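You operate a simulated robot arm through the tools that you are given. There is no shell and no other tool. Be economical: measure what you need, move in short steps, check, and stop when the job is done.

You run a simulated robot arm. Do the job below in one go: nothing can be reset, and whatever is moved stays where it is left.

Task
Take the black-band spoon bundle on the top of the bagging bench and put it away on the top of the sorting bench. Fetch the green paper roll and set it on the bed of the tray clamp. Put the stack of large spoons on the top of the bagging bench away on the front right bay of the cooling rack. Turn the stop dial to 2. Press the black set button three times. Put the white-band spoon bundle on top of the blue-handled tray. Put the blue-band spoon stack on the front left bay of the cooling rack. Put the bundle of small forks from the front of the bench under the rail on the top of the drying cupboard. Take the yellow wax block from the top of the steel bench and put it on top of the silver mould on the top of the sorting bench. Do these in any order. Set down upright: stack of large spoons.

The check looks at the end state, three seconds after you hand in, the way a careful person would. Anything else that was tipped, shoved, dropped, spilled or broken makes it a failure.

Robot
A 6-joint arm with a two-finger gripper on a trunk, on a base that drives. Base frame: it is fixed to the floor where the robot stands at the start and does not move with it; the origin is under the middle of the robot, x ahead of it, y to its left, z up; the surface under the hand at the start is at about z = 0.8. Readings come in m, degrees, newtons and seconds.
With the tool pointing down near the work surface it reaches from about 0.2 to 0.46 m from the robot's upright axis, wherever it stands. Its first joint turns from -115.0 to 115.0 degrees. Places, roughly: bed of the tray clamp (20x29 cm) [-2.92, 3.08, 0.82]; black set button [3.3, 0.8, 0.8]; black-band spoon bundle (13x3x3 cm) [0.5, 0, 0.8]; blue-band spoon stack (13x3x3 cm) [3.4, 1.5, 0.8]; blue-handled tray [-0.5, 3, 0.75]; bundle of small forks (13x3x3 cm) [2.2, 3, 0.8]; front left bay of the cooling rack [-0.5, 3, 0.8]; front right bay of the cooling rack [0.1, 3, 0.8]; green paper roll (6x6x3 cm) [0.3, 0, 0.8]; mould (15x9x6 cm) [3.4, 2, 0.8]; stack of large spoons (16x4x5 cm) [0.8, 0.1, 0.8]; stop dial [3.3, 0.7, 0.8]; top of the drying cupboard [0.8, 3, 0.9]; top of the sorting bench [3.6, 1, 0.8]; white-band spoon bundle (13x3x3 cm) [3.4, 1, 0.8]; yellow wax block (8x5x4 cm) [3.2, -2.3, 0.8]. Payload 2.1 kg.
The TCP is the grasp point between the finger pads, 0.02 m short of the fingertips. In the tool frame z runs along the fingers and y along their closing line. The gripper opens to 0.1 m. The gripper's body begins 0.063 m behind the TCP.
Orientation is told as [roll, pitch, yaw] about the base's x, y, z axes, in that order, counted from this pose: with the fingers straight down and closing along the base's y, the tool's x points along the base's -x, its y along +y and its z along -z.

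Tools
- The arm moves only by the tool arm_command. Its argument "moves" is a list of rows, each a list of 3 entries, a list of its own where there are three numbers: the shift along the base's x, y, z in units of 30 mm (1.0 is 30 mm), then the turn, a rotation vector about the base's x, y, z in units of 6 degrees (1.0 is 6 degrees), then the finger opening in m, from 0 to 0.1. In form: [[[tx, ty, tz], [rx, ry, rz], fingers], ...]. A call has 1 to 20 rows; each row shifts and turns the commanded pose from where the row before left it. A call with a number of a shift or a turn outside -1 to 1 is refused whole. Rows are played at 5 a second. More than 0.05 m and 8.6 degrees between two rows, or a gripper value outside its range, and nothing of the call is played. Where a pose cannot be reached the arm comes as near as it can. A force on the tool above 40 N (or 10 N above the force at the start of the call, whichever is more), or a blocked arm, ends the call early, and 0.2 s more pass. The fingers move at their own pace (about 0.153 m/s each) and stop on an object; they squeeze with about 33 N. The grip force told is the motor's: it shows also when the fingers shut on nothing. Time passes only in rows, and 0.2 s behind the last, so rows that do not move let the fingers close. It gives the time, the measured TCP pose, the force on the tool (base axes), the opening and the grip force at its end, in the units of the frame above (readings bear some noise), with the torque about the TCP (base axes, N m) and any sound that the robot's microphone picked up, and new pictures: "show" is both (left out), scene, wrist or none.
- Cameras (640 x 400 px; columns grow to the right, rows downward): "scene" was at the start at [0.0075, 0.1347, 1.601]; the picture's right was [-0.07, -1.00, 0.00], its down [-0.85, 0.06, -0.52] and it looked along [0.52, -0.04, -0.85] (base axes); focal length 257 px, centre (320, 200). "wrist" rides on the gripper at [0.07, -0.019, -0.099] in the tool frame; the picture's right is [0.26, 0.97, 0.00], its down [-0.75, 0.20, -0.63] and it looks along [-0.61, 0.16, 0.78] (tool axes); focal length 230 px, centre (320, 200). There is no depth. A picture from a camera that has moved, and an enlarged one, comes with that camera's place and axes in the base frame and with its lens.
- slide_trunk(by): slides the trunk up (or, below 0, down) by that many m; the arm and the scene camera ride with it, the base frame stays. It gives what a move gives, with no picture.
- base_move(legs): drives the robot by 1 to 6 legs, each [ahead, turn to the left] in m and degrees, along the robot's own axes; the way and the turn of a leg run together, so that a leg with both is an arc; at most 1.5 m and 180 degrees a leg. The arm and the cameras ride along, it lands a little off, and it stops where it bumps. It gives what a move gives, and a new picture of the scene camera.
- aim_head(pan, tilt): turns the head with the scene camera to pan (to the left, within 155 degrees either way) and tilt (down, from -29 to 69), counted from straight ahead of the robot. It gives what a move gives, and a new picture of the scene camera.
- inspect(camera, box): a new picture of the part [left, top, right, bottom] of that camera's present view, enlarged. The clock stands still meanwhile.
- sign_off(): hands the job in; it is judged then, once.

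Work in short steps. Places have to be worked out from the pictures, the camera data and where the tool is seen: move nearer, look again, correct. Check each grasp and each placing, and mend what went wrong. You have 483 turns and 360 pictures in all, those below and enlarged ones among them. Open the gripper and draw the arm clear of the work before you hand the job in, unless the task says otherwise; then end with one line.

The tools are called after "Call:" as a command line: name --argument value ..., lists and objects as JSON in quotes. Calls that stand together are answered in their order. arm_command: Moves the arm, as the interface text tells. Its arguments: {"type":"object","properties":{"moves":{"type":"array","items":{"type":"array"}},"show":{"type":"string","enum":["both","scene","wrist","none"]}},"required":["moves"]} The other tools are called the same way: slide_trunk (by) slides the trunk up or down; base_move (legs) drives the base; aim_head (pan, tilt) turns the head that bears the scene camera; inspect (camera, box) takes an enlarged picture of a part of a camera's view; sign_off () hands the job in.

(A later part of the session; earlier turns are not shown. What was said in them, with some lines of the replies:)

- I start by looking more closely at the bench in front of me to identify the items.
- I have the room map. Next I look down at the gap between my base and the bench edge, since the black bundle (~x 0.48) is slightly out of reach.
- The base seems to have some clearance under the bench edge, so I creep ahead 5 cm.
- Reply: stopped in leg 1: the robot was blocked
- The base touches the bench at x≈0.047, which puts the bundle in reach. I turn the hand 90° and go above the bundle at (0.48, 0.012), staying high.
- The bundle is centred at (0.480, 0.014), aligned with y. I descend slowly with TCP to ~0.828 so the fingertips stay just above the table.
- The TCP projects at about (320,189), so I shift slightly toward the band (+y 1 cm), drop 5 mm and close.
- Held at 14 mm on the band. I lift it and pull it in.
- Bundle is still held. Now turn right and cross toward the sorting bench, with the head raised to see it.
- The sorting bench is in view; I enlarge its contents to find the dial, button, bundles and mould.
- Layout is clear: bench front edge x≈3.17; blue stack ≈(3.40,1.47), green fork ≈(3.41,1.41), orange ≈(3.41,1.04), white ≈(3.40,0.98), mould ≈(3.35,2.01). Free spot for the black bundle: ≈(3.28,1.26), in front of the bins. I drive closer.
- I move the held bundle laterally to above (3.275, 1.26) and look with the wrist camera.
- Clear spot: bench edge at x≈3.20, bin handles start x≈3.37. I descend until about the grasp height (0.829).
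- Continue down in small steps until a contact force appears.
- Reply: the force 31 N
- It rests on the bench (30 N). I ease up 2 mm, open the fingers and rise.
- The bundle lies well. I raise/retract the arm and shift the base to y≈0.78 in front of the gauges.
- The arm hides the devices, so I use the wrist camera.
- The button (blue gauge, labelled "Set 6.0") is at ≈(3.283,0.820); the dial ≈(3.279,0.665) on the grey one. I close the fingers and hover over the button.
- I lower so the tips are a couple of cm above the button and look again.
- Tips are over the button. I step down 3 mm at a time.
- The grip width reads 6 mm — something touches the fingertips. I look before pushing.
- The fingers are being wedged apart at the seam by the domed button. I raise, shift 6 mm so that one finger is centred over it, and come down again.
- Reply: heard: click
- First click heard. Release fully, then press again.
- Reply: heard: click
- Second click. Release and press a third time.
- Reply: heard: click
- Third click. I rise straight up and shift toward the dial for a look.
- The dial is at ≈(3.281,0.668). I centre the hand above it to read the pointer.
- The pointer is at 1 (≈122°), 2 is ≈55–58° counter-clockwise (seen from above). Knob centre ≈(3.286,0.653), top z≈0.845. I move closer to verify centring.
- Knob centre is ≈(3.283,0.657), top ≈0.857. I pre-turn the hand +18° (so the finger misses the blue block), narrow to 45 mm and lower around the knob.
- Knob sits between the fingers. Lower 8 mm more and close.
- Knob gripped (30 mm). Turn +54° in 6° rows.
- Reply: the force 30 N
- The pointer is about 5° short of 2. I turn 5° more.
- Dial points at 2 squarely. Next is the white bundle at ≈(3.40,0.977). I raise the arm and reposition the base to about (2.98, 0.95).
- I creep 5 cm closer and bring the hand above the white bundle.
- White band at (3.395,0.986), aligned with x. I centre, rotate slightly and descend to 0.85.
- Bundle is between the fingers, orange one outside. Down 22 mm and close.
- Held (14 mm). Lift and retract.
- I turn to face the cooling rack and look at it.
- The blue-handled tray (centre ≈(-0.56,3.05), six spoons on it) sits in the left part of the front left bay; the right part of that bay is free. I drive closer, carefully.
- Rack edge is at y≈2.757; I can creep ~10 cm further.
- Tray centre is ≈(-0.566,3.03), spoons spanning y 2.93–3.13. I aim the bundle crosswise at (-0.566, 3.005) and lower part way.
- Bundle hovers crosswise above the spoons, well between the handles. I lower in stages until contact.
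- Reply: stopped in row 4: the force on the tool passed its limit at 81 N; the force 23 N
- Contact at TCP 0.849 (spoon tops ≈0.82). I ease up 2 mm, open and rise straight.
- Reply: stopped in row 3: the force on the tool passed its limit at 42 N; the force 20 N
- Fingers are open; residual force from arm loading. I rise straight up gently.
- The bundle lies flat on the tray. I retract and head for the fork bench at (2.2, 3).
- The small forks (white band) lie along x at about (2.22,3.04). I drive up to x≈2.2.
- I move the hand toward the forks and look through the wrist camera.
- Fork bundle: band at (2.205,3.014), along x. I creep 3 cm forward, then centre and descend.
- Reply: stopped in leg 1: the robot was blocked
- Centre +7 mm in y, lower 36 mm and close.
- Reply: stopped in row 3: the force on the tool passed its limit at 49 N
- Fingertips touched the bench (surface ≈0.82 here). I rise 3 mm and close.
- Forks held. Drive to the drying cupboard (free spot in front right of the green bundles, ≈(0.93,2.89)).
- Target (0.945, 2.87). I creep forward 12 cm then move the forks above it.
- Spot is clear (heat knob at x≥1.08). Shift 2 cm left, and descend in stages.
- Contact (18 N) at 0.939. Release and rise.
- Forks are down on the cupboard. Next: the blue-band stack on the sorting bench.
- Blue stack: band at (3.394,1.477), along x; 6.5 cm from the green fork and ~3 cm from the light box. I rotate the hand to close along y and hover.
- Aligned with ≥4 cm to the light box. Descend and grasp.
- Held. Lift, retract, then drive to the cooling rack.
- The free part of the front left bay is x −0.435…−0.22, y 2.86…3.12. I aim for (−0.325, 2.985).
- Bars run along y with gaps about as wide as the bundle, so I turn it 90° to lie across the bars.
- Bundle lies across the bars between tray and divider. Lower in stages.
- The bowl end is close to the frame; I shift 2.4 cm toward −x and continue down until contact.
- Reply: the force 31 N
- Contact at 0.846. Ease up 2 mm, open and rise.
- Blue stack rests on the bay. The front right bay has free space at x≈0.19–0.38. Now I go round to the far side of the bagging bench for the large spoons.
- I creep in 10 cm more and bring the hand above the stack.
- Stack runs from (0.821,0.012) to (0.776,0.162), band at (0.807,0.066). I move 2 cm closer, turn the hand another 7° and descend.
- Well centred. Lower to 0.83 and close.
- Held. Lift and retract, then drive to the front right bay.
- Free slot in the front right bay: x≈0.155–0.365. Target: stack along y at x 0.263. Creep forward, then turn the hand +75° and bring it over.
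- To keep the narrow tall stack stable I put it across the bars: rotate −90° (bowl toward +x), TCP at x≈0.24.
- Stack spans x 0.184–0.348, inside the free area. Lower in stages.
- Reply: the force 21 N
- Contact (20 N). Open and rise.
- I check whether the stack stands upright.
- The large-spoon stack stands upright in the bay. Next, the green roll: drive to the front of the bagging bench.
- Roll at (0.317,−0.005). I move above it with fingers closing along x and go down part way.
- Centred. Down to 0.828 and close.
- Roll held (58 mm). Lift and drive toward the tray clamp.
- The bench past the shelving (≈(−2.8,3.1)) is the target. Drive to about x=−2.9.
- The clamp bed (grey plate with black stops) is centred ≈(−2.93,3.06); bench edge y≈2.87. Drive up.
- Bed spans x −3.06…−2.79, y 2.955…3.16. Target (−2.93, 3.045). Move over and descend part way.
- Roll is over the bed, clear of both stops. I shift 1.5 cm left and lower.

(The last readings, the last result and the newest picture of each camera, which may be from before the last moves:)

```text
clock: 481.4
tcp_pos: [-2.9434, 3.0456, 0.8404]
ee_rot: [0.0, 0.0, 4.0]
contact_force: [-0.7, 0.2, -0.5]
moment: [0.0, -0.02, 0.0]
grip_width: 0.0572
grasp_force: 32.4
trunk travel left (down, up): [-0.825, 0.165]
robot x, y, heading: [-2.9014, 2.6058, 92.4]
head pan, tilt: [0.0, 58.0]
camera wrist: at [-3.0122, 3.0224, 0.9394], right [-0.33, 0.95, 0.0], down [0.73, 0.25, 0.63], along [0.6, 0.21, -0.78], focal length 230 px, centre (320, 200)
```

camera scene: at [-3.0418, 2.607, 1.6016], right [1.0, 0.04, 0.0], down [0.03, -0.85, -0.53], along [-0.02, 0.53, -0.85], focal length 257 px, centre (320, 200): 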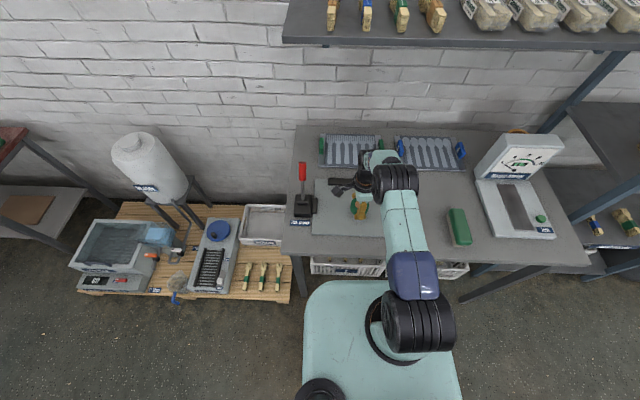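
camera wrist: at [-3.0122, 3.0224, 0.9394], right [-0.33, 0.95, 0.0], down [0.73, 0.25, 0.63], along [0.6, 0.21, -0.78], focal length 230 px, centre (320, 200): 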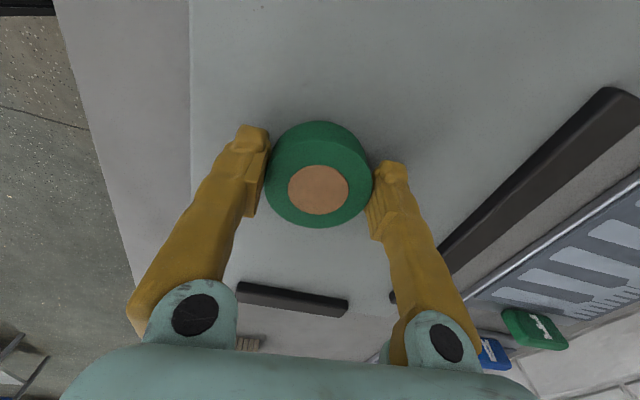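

Not yet touching; continue in ~2 mm steps.

Call:
arm_command --moves '[[[0, 0, -0.07], [0, 0, 0], 0.04], [[0, 0, -0.07], [0, 0, 0], 0.04]]' --show "none"

Call:
arm_command --moves '[[[0, 0, -0.07], [0, 0, 0], 0.04], [[0, 0, -0.05], [0, 0, 0], 0.04]]' --show "none"

```text
clock: 482.0
tcp_pos: [-2.9435, 3.0442, 0.841]
ee_rot: [0.6, 0.0, 4.0]
contact_force: [0.6, 2.2, 27.4]
moment: [0.07, -0.11, -0.01]
grip_width: 0.0576
grasp_force: 32.5
trunk travel left (down, up): [-0.825, 0.165]
robot x, y, heading: [-2.9021, 2.6069, 92.1]
head pan, tilt: [0.0, 58.0]
```

```text
clock: 482.6
tcp_pos: [-2.944, 3.0444, 0.8347]
ee_rot: [0.4, 0.0, 4.1]
contact_force: [-1.0, 9.1, 27.0]
moment: [0.13, -0.05, 0.06]
grip_width: 0.0576
grasp_force: 33.2
trunk travel left (down, up): [-0.825, 0.165]
robot x, y, heading: [-2.8984, 2.6027, 92.2]
head pan, tilt: [0.0, 58.0]
```

Seated. Ease up slightly, open and rise.

Call:
arm_command --moves '[[[0, 0, 0.08], [0, 0, 0], 0.06], [[0, 0, 0], [0, 0, 0], 0.08], [[0, 0, 0], [0, 0, 0], 0.08], [[0, 0, 0.5], [0, 0, 0], 0.08], [[0, 0, 1], [0, 0, 0], 0.08], [[0, 0, 1], [0, 0, 0], 0.08], [[0, 0, 1], [0, 0, 0], 0.08], [[0, -1, 1], [0, 0, 0], 0.08], [[0, -1, 1], [0, 0, 0], 0.08], [[0, -1, 1], [0, 0, 0], 0.08]]' --show "both"

```text
clock: 484.8
tcp_pos: [-2.9432, 2.9527, 1.0286]
ee_rot: [0.1, 0.0, 4.1]
contact_force: [-0.2, -0.4, -0.9]
moment: [0.03, 0.01, 0.01]
grip_width: 0.0801
grasp_force: 0.0
trunk travel left (down, up): [-0.825, 0.165]
robot x, y, heading: [-2.9033, 2.6061, 92.2]
head pan, tilt: [0.0, 58.0]
camera scene: at [-3.0419, 2.6052, 1.6016], right [1.0, 0.04, 0.0], down [0.03, -0.85, -0.53], along [-0.02, 0.53, -0.85], focal length 257 px, centre (320, 200)
camera wrist: at [-3.0109, 2.9305, 1.1267], right [-0.33, 0.95, 0.0], down [0.73, 0.25, 0.63], along [0.6, 0.21, -0.78], focal length 230 px, centre (320, 200)
```

scene: 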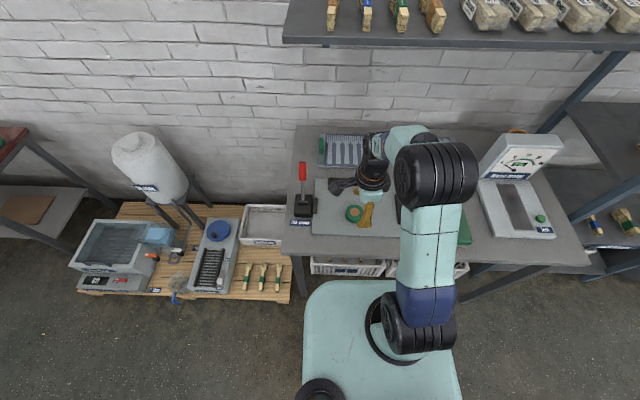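
wrist: 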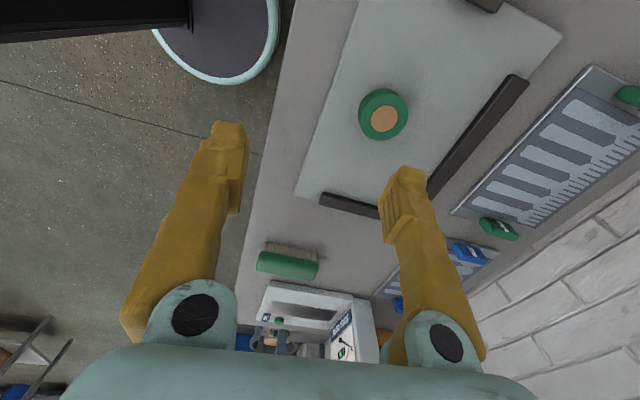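

The roll is flat on the bed. Now the long drive to the steel bench for the wax block.

Call:
base_move --legs '[[-0.7, 0], [0, -92.2], [1.5, 0], [1.5, 0], [1.5, 0]]'

```text
clock: 513.8
tcp_pos: [2.0028, 2.1127, 1.0281]
ee_rot: [0.0, 0.0, -86.4]
contact_force: [0.2, -0.1, -0.5]
moment: [0.04, -0.03, 0.03]
grip_width: 0.0802
grasp_force: 0.1
trunk travel left (down, up): [-0.825, 0.165]
robot x, y, heading: [1.6511, 2.0755, 1.6]
head pan, tilt: [0.0, 58.0]
camera scene: at [1.6554, 2.2143, 1.6016], right [0.03, -1.0, 0.0], down [-0.85, -0.02, -0.53], along [0.53, 0.01, -0.85], focal length 257 px, centre (320, 200)
```

scene: 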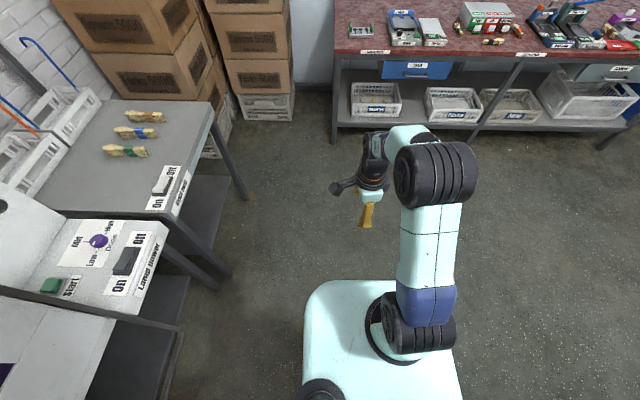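

Call:
base_move --legs '[[0.45, 0], [0, -91.6], [1.4, 0], [1.4, 0], [1.3, 0]]'

Call:
aim_head --pan 80 --tilt 35

```text
clock: 539.7
tcp_pos: [2.0976, -2.3433, 1.0276]
ee_rot: [0.2, -0.1, -178.0]
contact_force: [0.7, -0.3, 1.2]
moment: [0.03, 0.01, 0.0]
grip_width: 0.0798
grasp_force: 0.1
trunk travel left (down, up): [-0.825, 0.165]
robot x, y, heading: [2.0713, -1.9935, -89.8]
head pan, tilt: [0.0, 58.0]
camera scene: at [2.2073, -2.0007, 1.6016], right [-1.0, 0.0, 0.0], down [0.0, 0.85, -0.53], along [0.0, -0.53, -0.85], focal length 257 px, centre (320, 200)
```

scene: 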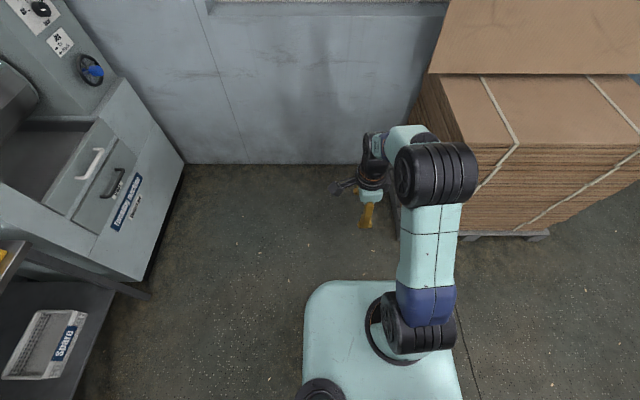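

```text
clock: 541.2
tcp_pos: [2.0983, -2.3448, 1.0273]
ee_rot: [0.1, 0.0, -178.0]
contact_force: [0.8, 0.1, -0.7]
moment: [0.0, 0.05, 0.01]
grip_width: 0.0798
grasp_force: 0.1
trunk travel left (down, up): [-0.825, 0.165]
robot x, y, heading: [2.0676, -1.9929, -89.8]
head pan, tilt: [80.0, 35.0]
camera scene: at [2.2938, -1.9472, 1.6335], right [-0.17, -0.99, 0.0], down [-0.57, 0.1, -0.82], along [0.81, -0.14, -0.57], focal length 257 px, centre (320, 200)
```

scene: 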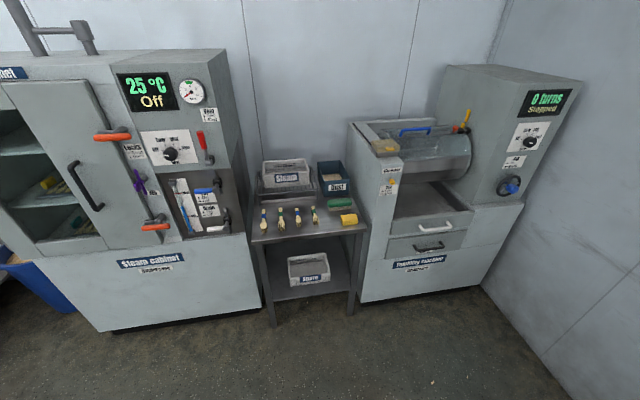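

Call:
inspect --camera "scene" --box '[240, 150, 380, 250]'

```text
4.00 times, centred on (310, 200) of scene
camera zoom: at [2.2938, -1.9472, 1.6335], right [-0.17, -0.99, 0.0], down [-0.57, 0.1, -0.82], along [0.81, -0.14, -0.57], focal length 1029 px, centre (360, 200)
```

zoom: 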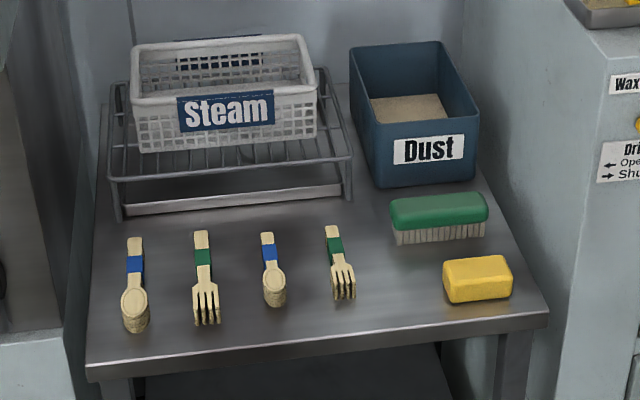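

Yellow wax block ≈(3.262,−2.264), long axis along y, brush ~8 cm behind it. I drive in front of it.

Call:
base_move --legs '[[0.25, 0], [0, 90], [0.6, 0]]'

Call:
aim_head --pan 0 --tilt 55

```text
clock: 549.8
tcp_pos: [3.0048, -2.1909, 1.0277]
ee_rot: [0.2, 0.1, -87.0]
contact_force: [0.4, -0.5, 0.2]
moment: [-0.02, 0.04, -0.05]
grip_width: 0.08
grasp_force: 0.0
trunk travel left (down, up): [-0.825, 0.165]
robot x, y, heading: [2.6521, -2.2285, 1.4]
head pan, tilt: [80.0, 35.0]
camera scene: at [2.6032, -2.0016, 1.6335], right [0.99, -0.15, 0.0], down [-0.09, -0.57, -0.82], along [0.13, 0.81, -0.57], focal length 257 px, centre (320, 200)
```

scene: 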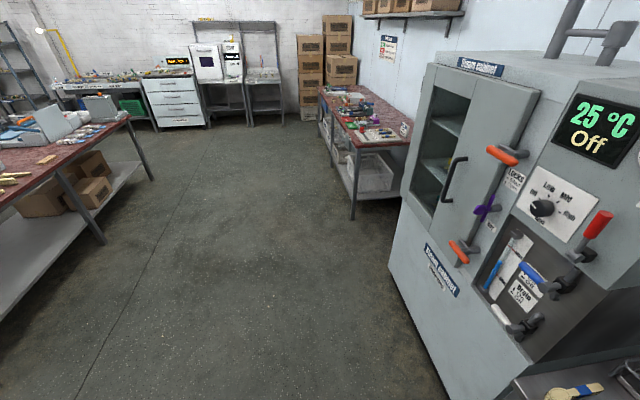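

```text
clock: 551.3
tcp_pos: [3.0055, -2.1915, 1.0273]
ee_rot: [0.1, -0.1, -87.0]
contact_force: [0.0, 0.1, 0.0]
moment: [-0.03, 0.0, 0.02]
grip_width: 0.0802
grasp_force: 0.1
trunk travel left (down, up): [-0.825, 0.165]
robot x, y, heading: [2.6526, -2.2275, 1.3]
head pan, tilt: [0.0, 55.0]
camera scene: at [2.6625, -2.087, 1.6053], right [0.02, -1.0, 0.0], down [-0.82, -0.02, -0.57], along [0.57, 0.01, -0.82], focal length 257 px, centre (320, 200)
```

scene: 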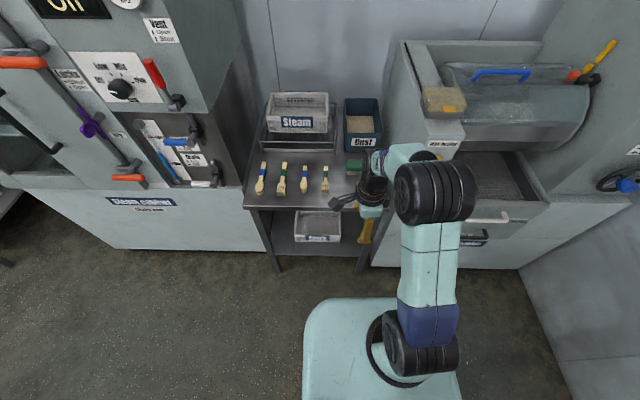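

I advance to x≈2.89 and look through the wrist camera.

Call:
base_move --legs '[[0.22, 0]]'

Call:
arm_command --moves '[[[0, -0.5, 0], [0, 0, -0.3], 0.08], [[0, -0.5, 0], [0, 0, -0.2], 0.08]]' --show "wrist"

```text
clock: 553.0
tcp_pos: [3.2197, -2.1859, 1.0283]
ee_rot: [0.2, 0.1, -86.7]
contact_force: [1.0, 0.1, 0.2]
moment: [-0.01, -0.04, 0.0]
grip_width: 0.0796
grasp_force: 0.2
trunk travel left (down, up): [-0.825, 0.165]
robot x, y, heading: [2.8708, -2.2215, 1.3]
head pan, tilt: [0.0, 55.0]
camera scene: at [2.876, -2.0825, 1.6053], right [0.02, -1.0, 0.0], down [-0.82, -0.02, -0.57], along [0.57, 0.01, -0.82], focal length 257 px, centre (320, 200)
```

scene: 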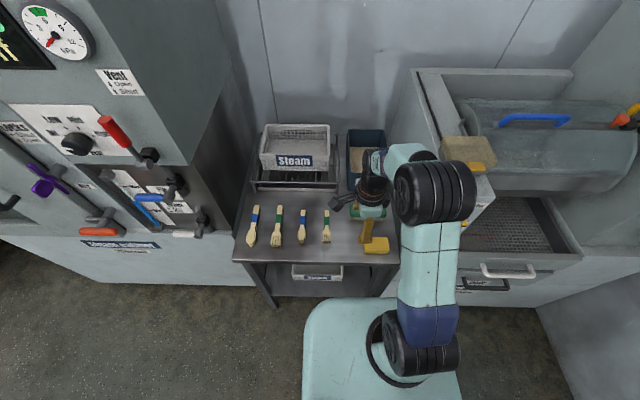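

```text
clock: 553.6
tcp_pos: [3.2209, -2.2174, 1.0294]
ee_rot: [0.1, 0.0, -89.7]
contact_force: [0.3, 0.6, 0.2]
moment: [0.0, -0.01, 0.0]
grip_width: 0.0801
grasp_force: 0.1
trunk travel left (down, up): [-0.825, 0.165]
robot x, y, heading: [2.8722, -2.2227, 1.3]
head pan, tilt: [0.0, 55.0]
camera wrist: at [3.2028, -2.1458, 1.1276], right [0.97, 0.26, 0.0], down [0.2, -0.75, 0.63], along [0.17, -0.61, -0.78], focal length 230 px, centre (320, 200)
```

wrist: 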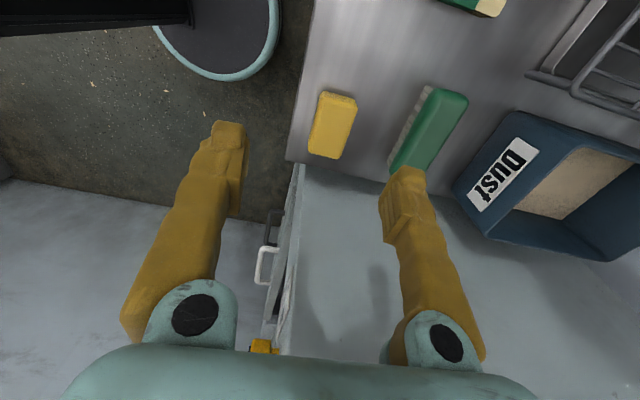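

Wax centre ≈(3.25,−2.254). Move over and descend part way.

Call:
arm_command --moves '[[[0.5, -0.6, -0.9], [0, 0, 0.3], 0.08], [[0.5, -0.6, -0.9], [0, 0, 0.3], 0.08], [[0, 0, -0.9], [0, 0, 0], 0.08], [[0, 0, -0.9], [0, 0, 0], 0.08], [[0, 0, -0.9], [0, 0, 0], 0.08], [[0, 0, 0], [0, 0, 0], 0.08]]' --show "wrist"

```text
clock: 555.0
tcp_pos: [3.2505, -2.2514, 0.8919]
ee_rot: [0.2, -0.1, -86.1]
contact_force: [-0.8, -0.4, 0.4]
moment: [0.03, -0.02, -0.05]
grip_width: 0.0802
grasp_force: 0.1
trunk travel left (down, up): [-0.825, 0.165]
robot x, y, heading: [2.8718, -2.221, 1.5]
head pan, tilt: [0.0, 55.0]
camera wrist: at [3.2278, -2.1807, 0.9903], right [0.95, 0.32, 0.0], down [0.25, -0.74, 0.63], along [0.2, -0.6, -0.78], focal length 230 px, centre (320, 200)
```

wrist: 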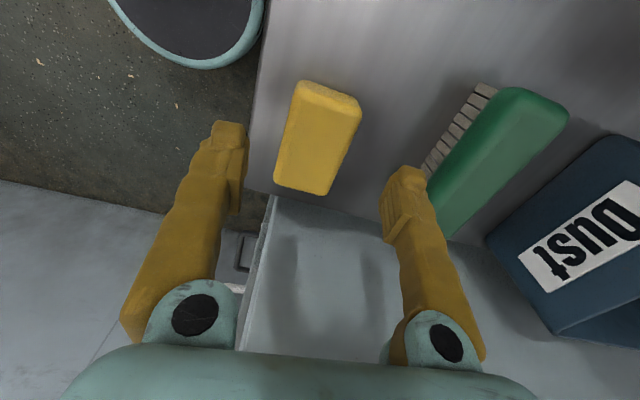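

Aligned. Descend to 0.828 and grip.

Call:
arm_command --moves '[[[-0.12, -0.05, -0.8], [0, 0, -0.4], 0.08], [[0, 0, -0.7], [0, 0, 0], 0.08], [[0, 0, -0.5], [0, 0, 0], 0.08], [[0, 0, -0.1], [0, 0, 0], 0.08], [[0, 0, 0], [0, 0, 0], 0.03], [[0, 0, 0], [0, 0, 0], 0.03], [[0, 0, 0], [0, 0, 0], 0.03]]' --show "wrist"

```text
clock: 556.6
tcp_pos: [3.2476, -2.2526, 0.8291]
ee_rot: [0.1, -0.1, -88.6]
contact_force: [-0.2, -0.2, -0.3]
moment: [-0.03, 0.02, -0.04]
grip_width: 0.0491
grasp_force: 33.1
trunk travel left (down, up): [-0.825, 0.165]
robot x, y, heading: [2.8712, -2.224, 1.3]
head pan, tilt: [0.0, 55.0]
camera wrist: at [3.2272, -2.1821, 0.9274], right [0.96, 0.28, 0.0], down [0.22, -0.75, 0.63], along [0.18, -0.6, -0.78], focal length 230 px, centre (320, 200)
```

wrist: 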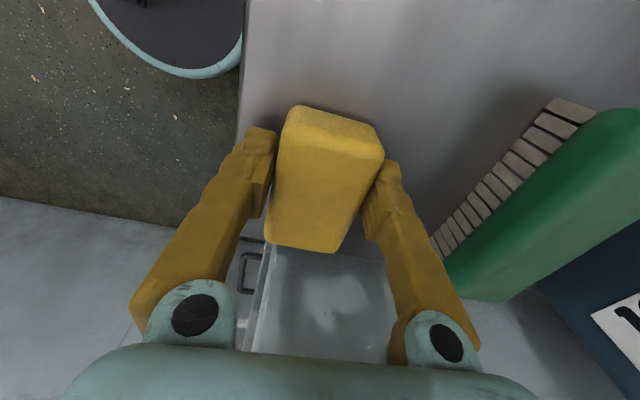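

Held (49 mm). Lift, and drive back to the sorting bench's mould.

Call:
arm_command --moves '[[[0, 0, 1], [0, 0, 0], 0.03], [[0, 0, 1], [0, 0, 0], 0.03], [[0, 0, 1], [0, 0, 0], 0.03], [[0, 0, 1], [0, 0, 0], 0.03], [[0, 0, 1], [0, 0, 0], 0.03], [[0, 0, 1], [0, 0, 0], 0.03], [[0, 0, 1], [0, 0, 0], 0.03], [[0, 0, 1], [0, 0, 0], 0.03]]' --show "wrist"

Call:
base_move --legs '[[-0.75, 0], [0, 88.7], [1.45, 0], [1.45, 0], [1.3, 0]]'

```text
clock: 558.4
tcp_pos: [3.2455, -2.2538, 1.0672]
ee_rot: [0.1, 0.0, -88.5]
contact_force: [-0.6, -0.7, -1.4]
moment: [0.05, -0.02, -0.01]
grip_width: 0.0491
grasp_force: 33.0
trunk travel left (down, up): [-0.825, 0.165]
robot x, y, heading: [2.8683, -2.2225, 1.2]
head pan, tilt: [0.0, 55.0]
camera wrist: at [3.2256, -2.1832, 1.1662], right [0.96, 0.28, 0.0], down [0.22, -0.75, 0.63], along [0.18, -0.6, -0.78], focal length 230 px, centre (320, 200)
```

wrist: 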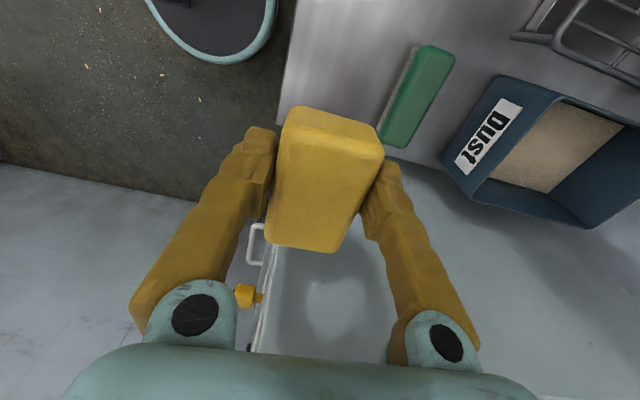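

```text
clock: 586.0
tcp_pos: [2.1805, 2.3408, 1.0665]
ee_rot: [0.1, -0.1, 0.8]
contact_force: [0.3, 0.9, -1.0]
moment: [0.01, 0.01, -0.01]
grip_width: 0.0488
grasp_force: 32.8
trunk travel left (down, up): [-0.825, 0.165]
robot x, y, heading: [2.1481, 1.9627, 91.1]
head pan, tilt: [0.0, 55.0]
camera scene: at [2.0051, 1.9739, 1.6053], right [1.0, 0.01, 0.0], down [0.01, -0.82, -0.57], along [-0.01, 0.57, -0.82], focal length 257 px, centre (320, 200)
```

scene: 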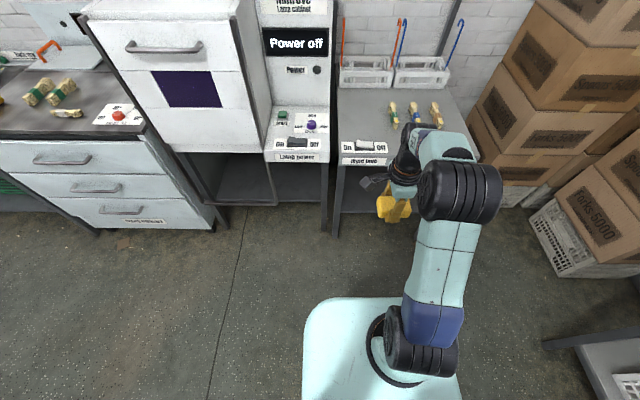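

Call:
base_move --legs '[[0, -91], [0.6, 0]]'

Call:
inspect --camera "scene" --box '[200, 130, 440, 280]'

```text
clock: 593.3
tcp_pos: [3.1409, 1.9257, 1.0669]
ee_rot: [0.0, -0.1, -89.8]
contact_force: [-0.7, -0.2, -1.0]
moment: [-0.01, 0.01, -0.01]
grip_width: 0.0489
grasp_force: 32.7
trunk travel left (down, up): [-0.825, 0.165]
robot x, y, heading: [2.7639, 1.9616, 0.1]
head pan, tilt: [0.0, 55.0]
camera scene: at [2.775, 2.1027, 1.6053], right [0.0, -1.0, 0.0], down [-0.82, 0.0, -0.57], along [0.57, 0.0, -0.82], focal length 257 px, centre (320, 200)
```

scene: 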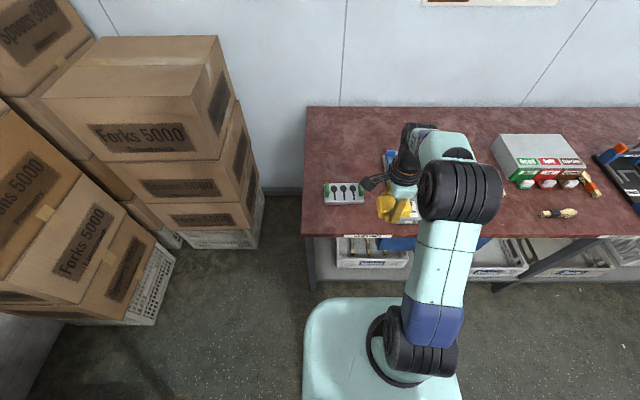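

```text
2.67 times, centred on (320, 205) of scene
camera zoom: at [2.775, 2.1027, 1.6053], right [0.0, -1.0, 0.0], down [-0.82, 0.0, -0.57], along [0.57, 0.0, -0.82], focal length 686 px, centre (320, 187)
```

zoom: 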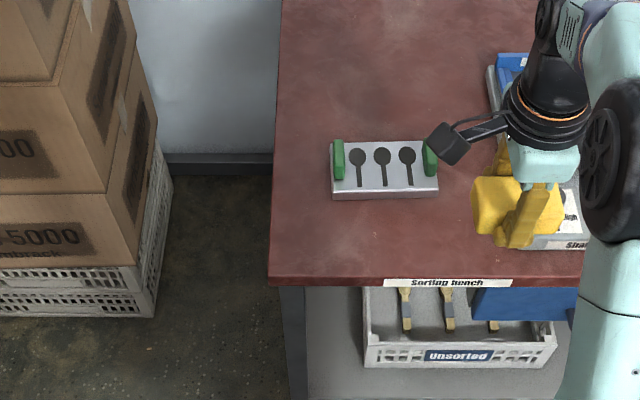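

Mould top centre ≈(3.34,2.013), green ends leave an 11 cm gap – the 8 cm wax fits along y. I drive up and position it.

Call:
base_move --legs '[[0.16, 0]]'

Call:
arm_command --moves '[[[0.35, 0.9, -0.3], [0, 0, 0], 0.03], [[0.35, 0.9, -0.3], [0, 0, 0], 0.03], [[0.35, 0.9, -0.3], [0, 0, 0], 0.03], [[0, 0, 0], [0, 0, 0], 0.03]]' --show "both"

```text
clock: 594.8
tcp_pos: [3.2992, 1.9221, 1.068]
ee_rot: [0.2, 0.0, -90.1]
contact_force: [0.5, 0.3, -1.4]
moment: [0.04, -0.06, -0.02]
grip_width: 0.0488
grasp_force: 32.9
trunk travel left (down, up): [-0.825, 0.165]
robot x, y, heading: [2.9239, 1.96, -0.5]
head pan, tilt: [0.0, 55.0]
camera scene: at [2.9336, 2.1026, 1.6053], right [0.0, -1.0, 0.0], down [-0.82, 0.0, -0.58], along [0.58, 0.0, -0.82], focal length 257 px, centre (320, 200)
```

scene: 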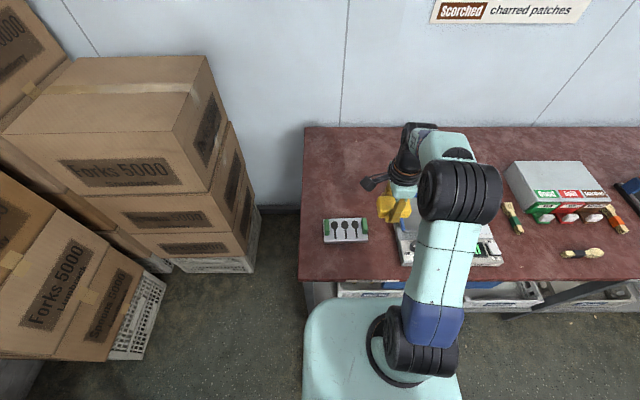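

```text
clock: 595.8
tcp_pos: [3.3314, 2.0019, 1.0412]
ee_rot: [0.1, 0.0, -90.1]
contact_force: [-0.6, 0.7, -1.1]
moment: [0.07, -0.02, 0.01]
grip_width: 0.0489
grasp_force: 32.6
trunk travel left (down, up): [-0.825, 0.165]
robot x, y, heading: [2.9279, 1.9652, -0.1]
head pan, tilt: [0.0, 55.0]
camera scene: at [2.9356, 2.1023, 1.6053], right [0.0, -1.0, 0.0], down [-0.82, 0.0, -0.57], along [0.57, 0.0, -0.82], focal length 257 px, centre (320, 200)
camera wrist: at [3.3121, 2.0739, 1.1402], right [0.97, 0.26, 0.0], down [0.2, -0.75, 0.63], along [0.16, -0.61, -0.78], focal length 230 px, centre (320, 200)
```

scene: 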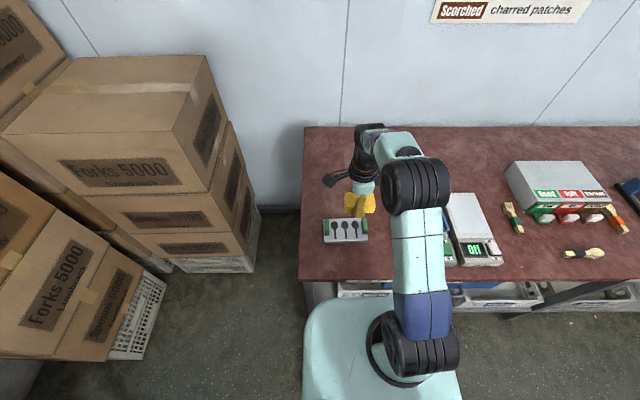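
wrist: 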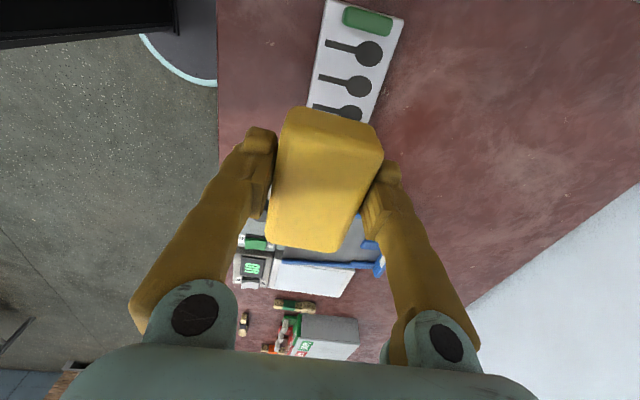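

Mould centre ≈(3.349,2.018). I shift and lower to just above the green ends, then check.

Call:
arm_command --moves '[[[0.55, 0.55, -0.5], [0, 0, 0], 0.03], [[0, 0, -1], [0, 0, 0], 0.03], [[0, 0, -1], [0, 0, 0], 0.03], [[0, 0, -1], [0, 0, 0], 0.03], [[0, 0, -1], [0, 0, 0], 0.03], [[0, 0, 0], [0, 0, 0], 0.03]]' --show "both"

Call:
inspect --camera "scene" --box '[300, 170, 420, 260]'

```text
clock: 597.1
tcp_pos: [3.3471, 2.0187, 0.9039]
ee_rot: [0.1, 0.0, -90.2]
contact_force: [-0.8, -0.2, -1.4]
moment: [-0.01, -0.03, 0.0]
grip_width: 0.0487
grasp_force: 33.2
trunk travel left (down, up): [-0.825, 0.165]
robot x, y, heading: [2.9249, 1.9632, -0.1]
head pan, tilt: [0.0, 55.0]
camera scene: at [2.936, 2.1028, 1.6053], right [0.0, -1.0, 0.0], down [-0.82, 0.0, -0.57], along [0.57, 0.0, -0.82], focal length 257 px, centre (320, 200)
camera wrist: at [3.3289, 2.0902, 1.0031], right [0.97, 0.26, 0.0], down [0.2, -0.75, 0.63], along [0.16, -0.61, -0.78], focal length 230 px, centre (320, 200)
```

scene: 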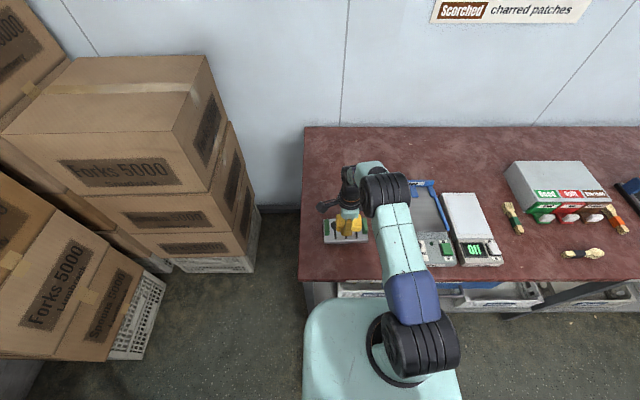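
wrist: 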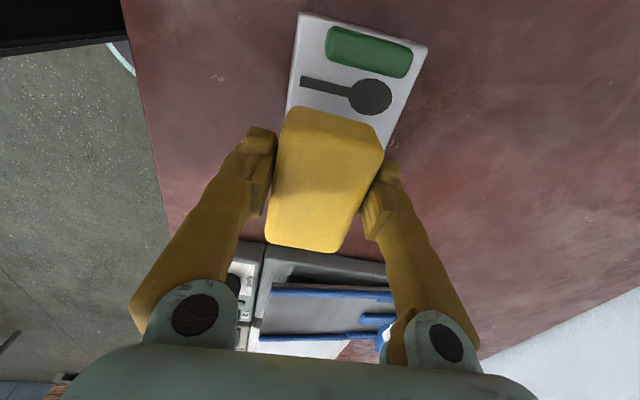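

```text
4.44 times, centred on (360, 215) of scene
camera zoom: at [2.936, 2.1028, 1.6053], right [0.0, -1.0, 0.0], down [-0.82, 0.0, -0.57], along [0.57, 0.0, -0.82], focal length 1143 px, centre (142, 133)
```

zoom: 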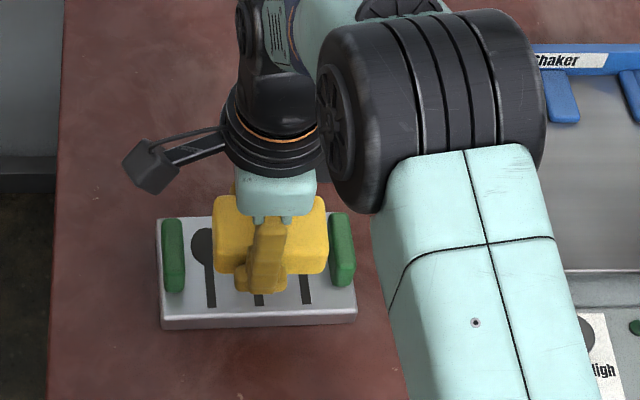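

By parallax correction the wax sits y 1.973–2.053 vs. gap 1.964–2.070; I shift +4 mm and lower until contact.

Call:
arm_command --moves '[[[0.03, 0.13, -0.3], [0, 0, 0], 0.03], [[0, 0, -0.3], [0, 0, 0], 0.03], [[0, 0, -0.2], [0, 0, 0], 0.03], [[0, 0, 0], [0, 0, 0], 0.03]]' --show "wrist"

```text
clock: 598.1
tcp_pos: [3.3483, 2.0212, 0.8809]
ee_rot: [0.1, 0.1, -90.2]
contact_force: [0.1, -0.6, -1.1]
moment: [0.05, 0.01, 0.01]
grip_width: 0.0489
grasp_force: 32.8
trunk travel left (down, up): [-0.825, 0.165]
robot x, y, heading: [2.9244, 1.9644, -0.3]
head pan, tilt: [0.0, 55.0]
camera wrist: at [3.3298, 2.0925, 0.9801], right [0.97, 0.26, 0.0], down [0.2, -0.75, 0.63], along [0.16, -0.61, -0.78], focal length 230 px, centre (320, 200)
```

wrist: 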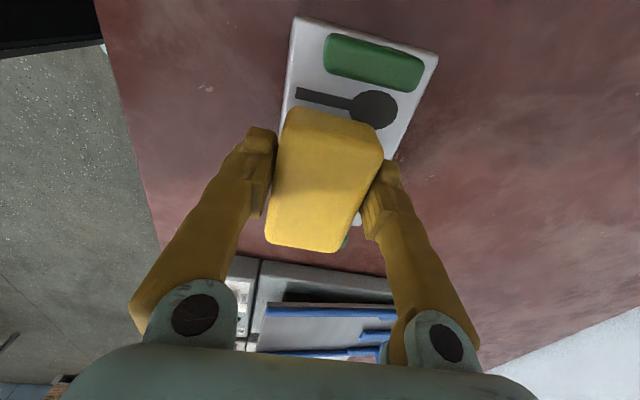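

Call:
arm_command --moves '[[[0, 0, -0.1], [0, 0, 0], 0.03], [[0, 0, -0.1], [0, 0, 0], 0.03]]' --show "none"

Call:
arm_command --moves '[[[0, 0, -0.07], [0, 0, 0], 0.03], [[0, 0, -0.07], [0, 0, 0], 0.03]]' --show "none"

```text
clock: 598.8
tcp_pos: [3.3486, 2.0225, 0.8758]
ee_rot: [0.1, 0.0, -90.1]
contact_force: [0.3, -1.2, -1.3]
moment: [0.01, -0.04, 0.01]
grip_width: 0.0487
grasp_force: 33.1
trunk travel left (down, up): [-0.825, 0.165]
robot x, y, heading: [2.9245, 1.9624, -0.2]
head pan, tilt: [0.0, 55.0]
```

```text
clock: 599.4
tcp_pos: [3.3489, 2.0244, 0.8696]
ee_rot: [0.2, 0.1, -90.1]
contact_force: [0.2, 0.4, -1.6]
moment: [0.03, 0.0, 0.02]
grip_width: 0.0492
grasp_force: 32.9
trunk travel left (down, up): [-0.825, 0.165]
robot x, y, heading: [2.9223, 1.9631, -0.1]
head pan, tilt: [0.0, 55.0]
```

Call:
arm_command --moves '[[[0, 0, -0.07], [0, 0, 0], 0.03], [[0, 0, -0.05], [0, 0, 0], 0.03]]' --show "none"

Call:
arm_command --moves '[[[0, 0, -0.05], [0, 0, 0], 0.03], [[0, 0, 0], [0, 0, 0], 0.03]]' --show "both"

```text
clock: 600.0
tcp_pos: [3.3486, 2.0239, 0.8662]
ee_rot: [0.1, 0.1, -90.0]
contact_force: [0.1, 0.3, -0.3]
moment: [0.02, -0.02, -0.03]
grip_width: 0.049
grasp_force: 33.1
trunk travel left (down, up): [-0.825, 0.165]
robot x, y, heading: [2.9245, 1.9626, 0.3]
head pan, tilt: [0.0, 55.0]
```

```text
clock: 600.5
tcp_pos: [3.3472, 2.0234, 0.8643]
ee_rot: [0.1, -0.1, -90.1]
contact_force: [0.4, 0.2, -1.1]
moment: [0.01, -0.01, 0.03]
grip_width: 0.0488
grasp_force: 33.4
trunk travel left (down, up): [-0.825, 0.165]
robot x, y, heading: [2.9272, 1.9606, -0.3]
head pan, tilt: [0.0, 55.0]
camera scene: at [2.9363, 2.1028, 1.6053], right [0.0, -1.0, 0.0], down [-0.82, 0.0, -0.57], along [0.57, 0.0, -0.82], focal length 257 px, centre (320, 200)
camera wrist: at [3.3302, 2.0942, 0.9637], right [0.97, 0.26, 0.0], down [0.2, -0.75, 0.63], along [0.16, -0.61, -0.78], focal length 230 px, centre (320, 200)
```

scene: 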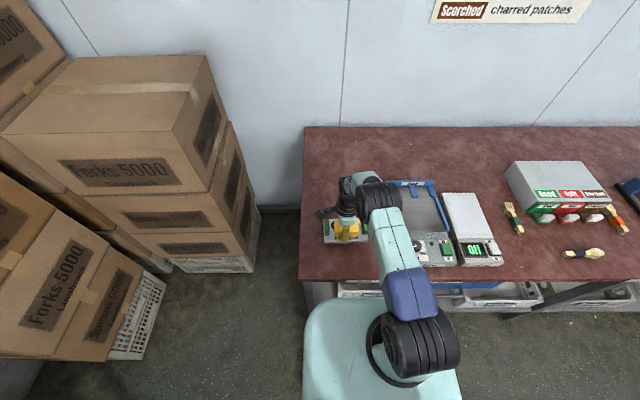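
wrist: 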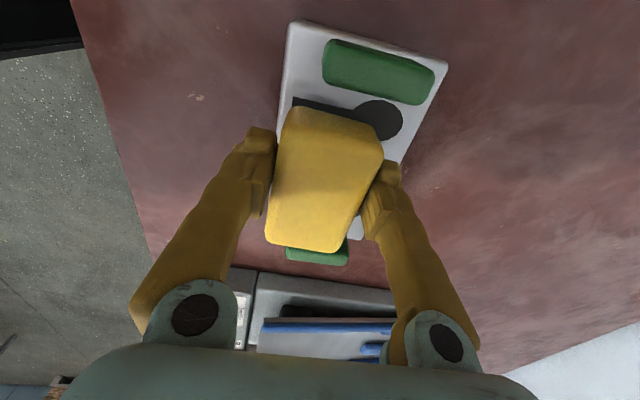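

Peg gaps look fine. Continue down.

Call:
arm_command --moves '[[[0, 0, -0.07], [0, 0, 0], 0.03], [[0, 0, -0.07], [0, 0, 0], 0.03]]' --show "none"

Call:
arm_command --moves '[[[0, 0, -0.07], [0, 0, 0], 0.03], [[0, 0, -0.07], [0, 0, 0], 0.03]]' --show "none"

```text
clock: 601.1
tcp_pos: [3.3478, 2.0242, 0.8616]
ee_rot: [0.1, 0.0, -90.0]
contact_force: [-0.5, 0.0, -1.0]
moment: [0.01, -0.03, 0.02]
grip_width: 0.0487
grasp_force: 32.1
trunk travel left (down, up): [-0.825, 0.165]
robot x, y, heading: [2.925, 1.9649, -0.2]
head pan, tilt: [0.0, 55.0]
```

```text
clock: 601.8
tcp_pos: [3.3491, 2.0237, 0.8582]
ee_rot: [0.3, -0.1, -90.1]
contact_force: [0.3, 0.2, -1.7]
moment: [0.02, -0.02, 0.0]
grip_width: 0.0488
grasp_force: 33.0
trunk travel left (down, up): [-0.825, 0.165]
robot x, y, heading: [2.9247, 1.9618, -0.1]
head pan, tilt: [0.0, 55.0]
```

Call:
arm_command --moves '[[[0, 0, -0.07], [0, 0, 0], 0.03], [[0, 0, -0.03], [0, 0, 0], 0.03]]' --show "none"

Call:
arm_command --moves '[[[0, 0, -0.07], [0, 0, 0], 0.03], [[0, 0, 0], [0, 0, 0], 0.03]]' --show "none"

```text
clock: 602.4
tcp_pos: [3.3501, 2.0241, 0.8553]
ee_rot: [0.2, 0.1, -90.0]
contact_force: [-0.4, 0.0, -1.9]
moment: [0.02, -0.01, -0.02]
grip_width: 0.0489
grasp_force: 33.5
trunk travel left (down, up): [-0.825, 0.165]
robot x, y, heading: [2.9246, 1.9603, -0.3]
head pan, tilt: [0.0, 55.0]
```

```text
clock: 603.0
tcp_pos: [3.3493, 2.0243, 0.8526]
ee_rot: [0.1, 0.0, -90.2]
contact_force: [0.1, -0.1, -1.3]
moment: [-0.01, -0.02, 0.0]
grip_width: 0.0488
grasp_force: 32.9
trunk travel left (down, up): [-0.825, 0.165]
robot x, y, heading: [2.9204, 1.9637, -0.1]
head pan, tilt: [0.0, 55.0]
```

Call:
arm_command --moves '[[[0, 0, -0.07], [0, 0, 0], 0.03], [[0, 0, 0], [0, 0, 0], 0.03]]' --show "wrist"

Call:
inspect --camera "scene" --box '[310, 195, 390, 255]'

```text
clock: 603.5
tcp_pos: [3.3477, 2.0231, 0.8512]
ee_rot: [0.2, 0.0, -90.2]
contact_force: [1.5, -0.1, 10.5]
moment: [-0.39, 0.18, 0.03]
grip_width: 0.0486
grasp_force: 33.3
trunk travel left (down, up): [-0.825, 0.165]
robot x, y, heading: [2.9214, 1.9612, -0.0]
head pan, tilt: [0.0, 55.0]
camera wrist: at [3.3303, 2.0951, 0.9496], right [0.97, 0.26, 0.0], down [0.2, -0.75, 0.63], along [0.16, -0.61, -0.78], focal length 230 px, centre (320, 200)
```

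wrist: 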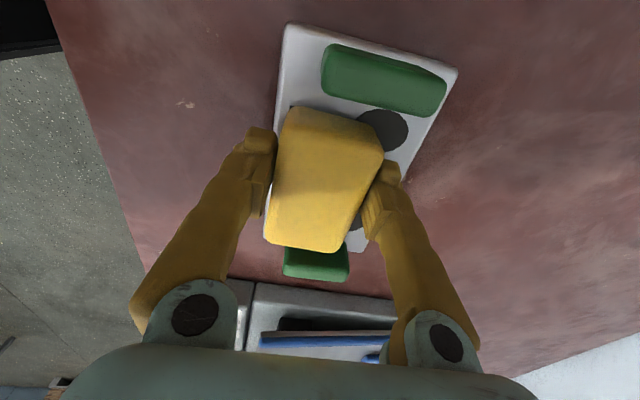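

```text
6.67 times, centred on (350, 225) of scene
camera zoom: at [2.9347, 2.1028, 1.6055], right [0.0, -1.0, 0.0], down [-0.82, 0.0, -0.57], along [0.57, 0.0, -0.82], focal length 1715 px, centre (120, 33)
```

zoom: 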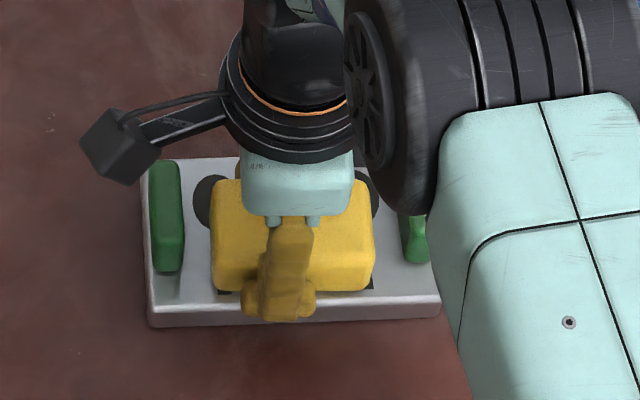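

Contact (10 N), wax centred between the ends. Open and rise.

Call:
arm_command --moves '[[[0, 0, 0], [0, 0, 0], 0.055], [[0, 0, 0], [0, 0, 0], 0.065], [[0, 0, 0], [0, 0, 0], 0.07], [[0, 0, 0.5], [0, 0, 0], 0.07], [[0, 0, 1], [0, 0, 0], 0.07], [[0, 0, 1], [0, 0, 0], 0.07], [[0, 0, 1], [0, 0, 0], 0.07], [[-1, 0, 1], [0, 0, 0], 0.07], [[-1, 0, 1], [0, 0, 0], 0.07], [[0, -1, 1], [0, 0, 0], 0.07], [[0, -1, 0], [0, 0, 0], 0.07]]' --show "both"

Call:
inspect --camera "scene" --box '[300, 180, 420, 260]'

```text
clock: 606.0
tcp_pos: [3.2883, 1.9589, 1.0461]
ee_rot: [0.1, 0.0, -90.1]
contact_force: [-0.6, -0.6, -0.6]
moment: [-0.03, 0.01, 0.0]
grip_width: 0.07
grasp_force: 0.0
trunk travel left (down, up): [-0.825, 0.165]
robot x, y, heading: [2.9243, 1.9607, -0.3]
head pan, tilt: [0.0, 55.0]
camera scene: at [2.9363, 2.1014, 1.6054], right [0.0, -1.0, 0.0], down [-0.82, 0.0, -0.57], along [0.57, 0.0, -0.82], focal length 257 px, centre (320, 200)
camera wrist: at [3.2704, 2.0305, 1.1453], right [0.97, 0.26, 0.0], down [0.2, -0.75, 0.63], along [0.16, -0.61, -0.78], focal length 230 px, centre (320, 200)
```

scene: 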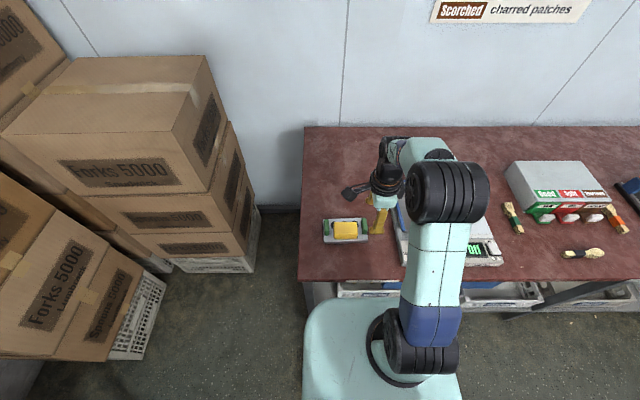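
wrist: 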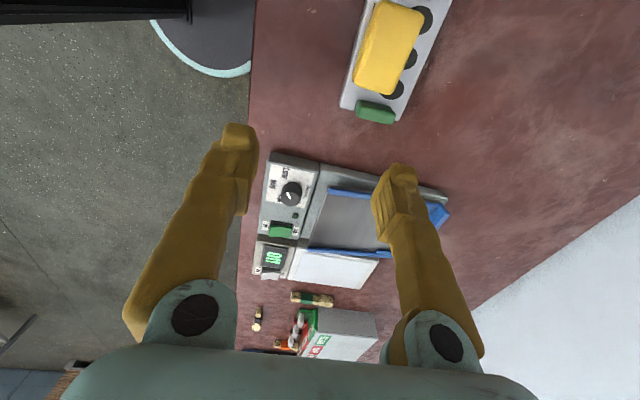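

```text
5.00 times, centred on (360, 220) of scene
camera zoom: at [2.9363, 2.1014, 1.6054], right [0.0, -1.0, 0.0], down [-0.82, 0.0, -0.57], along [0.57, 0.0, -0.82], focal length 1286 px, centre (120, 100)
```

zoom: 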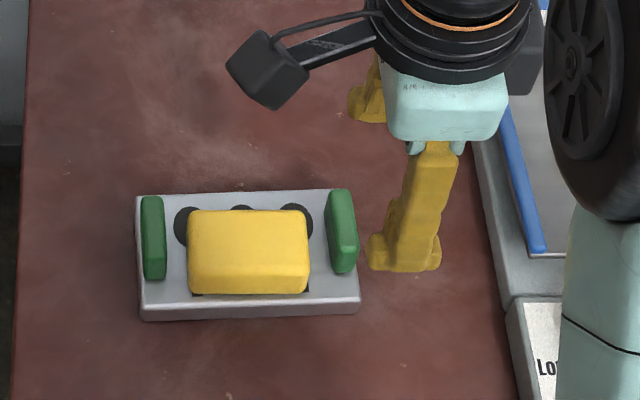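

Wax sits flat on the mould. All tasks are done; I back the robot away from the bench for a last look.

Call:
base_move --legs '[[-0.4, 0]]'

Call:
aim_head --pan -35 --tilt 35

```text
clock: 608.5
tcp_pos: [2.8811, 1.9637, 1.0474]
ee_rot: [0.2, 0.0, -89.6]
contact_force: [-0.4, 0.8, 0.1]
moment: [0.01, 0.04, -0.01]
grip_width: 0.0698
grasp_force: 0.1
trunk travel left (down, up): [-0.825, 0.165]
robot x, y, heading: [2.5137, 1.9632, 0.5]
head pan, tilt: [0.0, 55.0]
camera scene: at [2.5282, 2.1021, 1.6053], right [0.01, -1.0, 0.0], down [-0.82, -0.01, -0.57], along [0.57, 0.0, -0.82], focal length 257 px, centre (320, 200)
```

scene: 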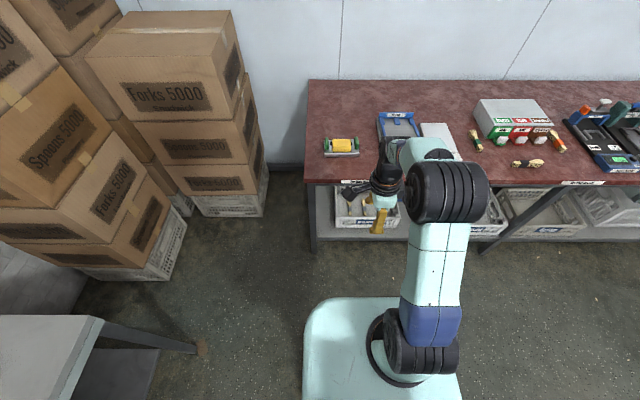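

```text
clock: 609.5
tcp_pos: [2.8821, 1.9637, 1.0463]
ee_rot: [0.1, -0.1, -89.6]
contact_force: [-0.3, 0.1, 0.1]
moment: [0.05, 0.0, -0.01]
grip_width: 0.0699
grasp_force: 0.1
trunk travel left (down, up): [-0.825, 0.165]
robot x, y, heading: [2.5193, 1.9617, 0.1]
head pan, tilt: [-35.0, 35.0]
camera scene: at [2.5279, 2.0518, 1.6335], right [-0.57, -0.82, 0.0], down [-0.47, 0.33, -0.82], along [0.67, -0.47, -0.57], focal length 257 px, centre (320, 200)
```

scene: 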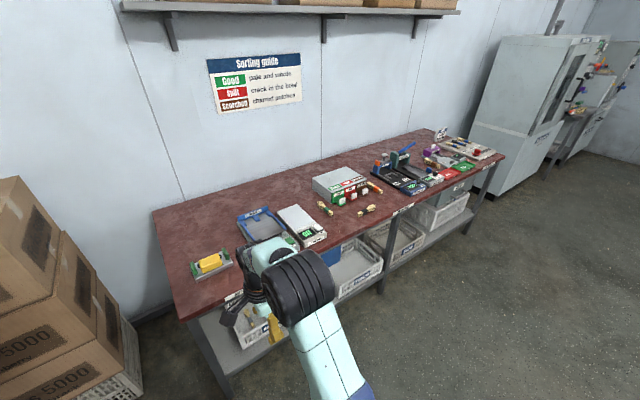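

Everything is in place, the gripper is open and the arm is clear, so I hand in.

Call:
sign_off

```text
The job is handed in.
```

All nine tasks are finished and handed in: the seven items are in their places (large-spoon stack upright), the stop dial points at 2, and the black set button was pressed three times (three clicks heard).
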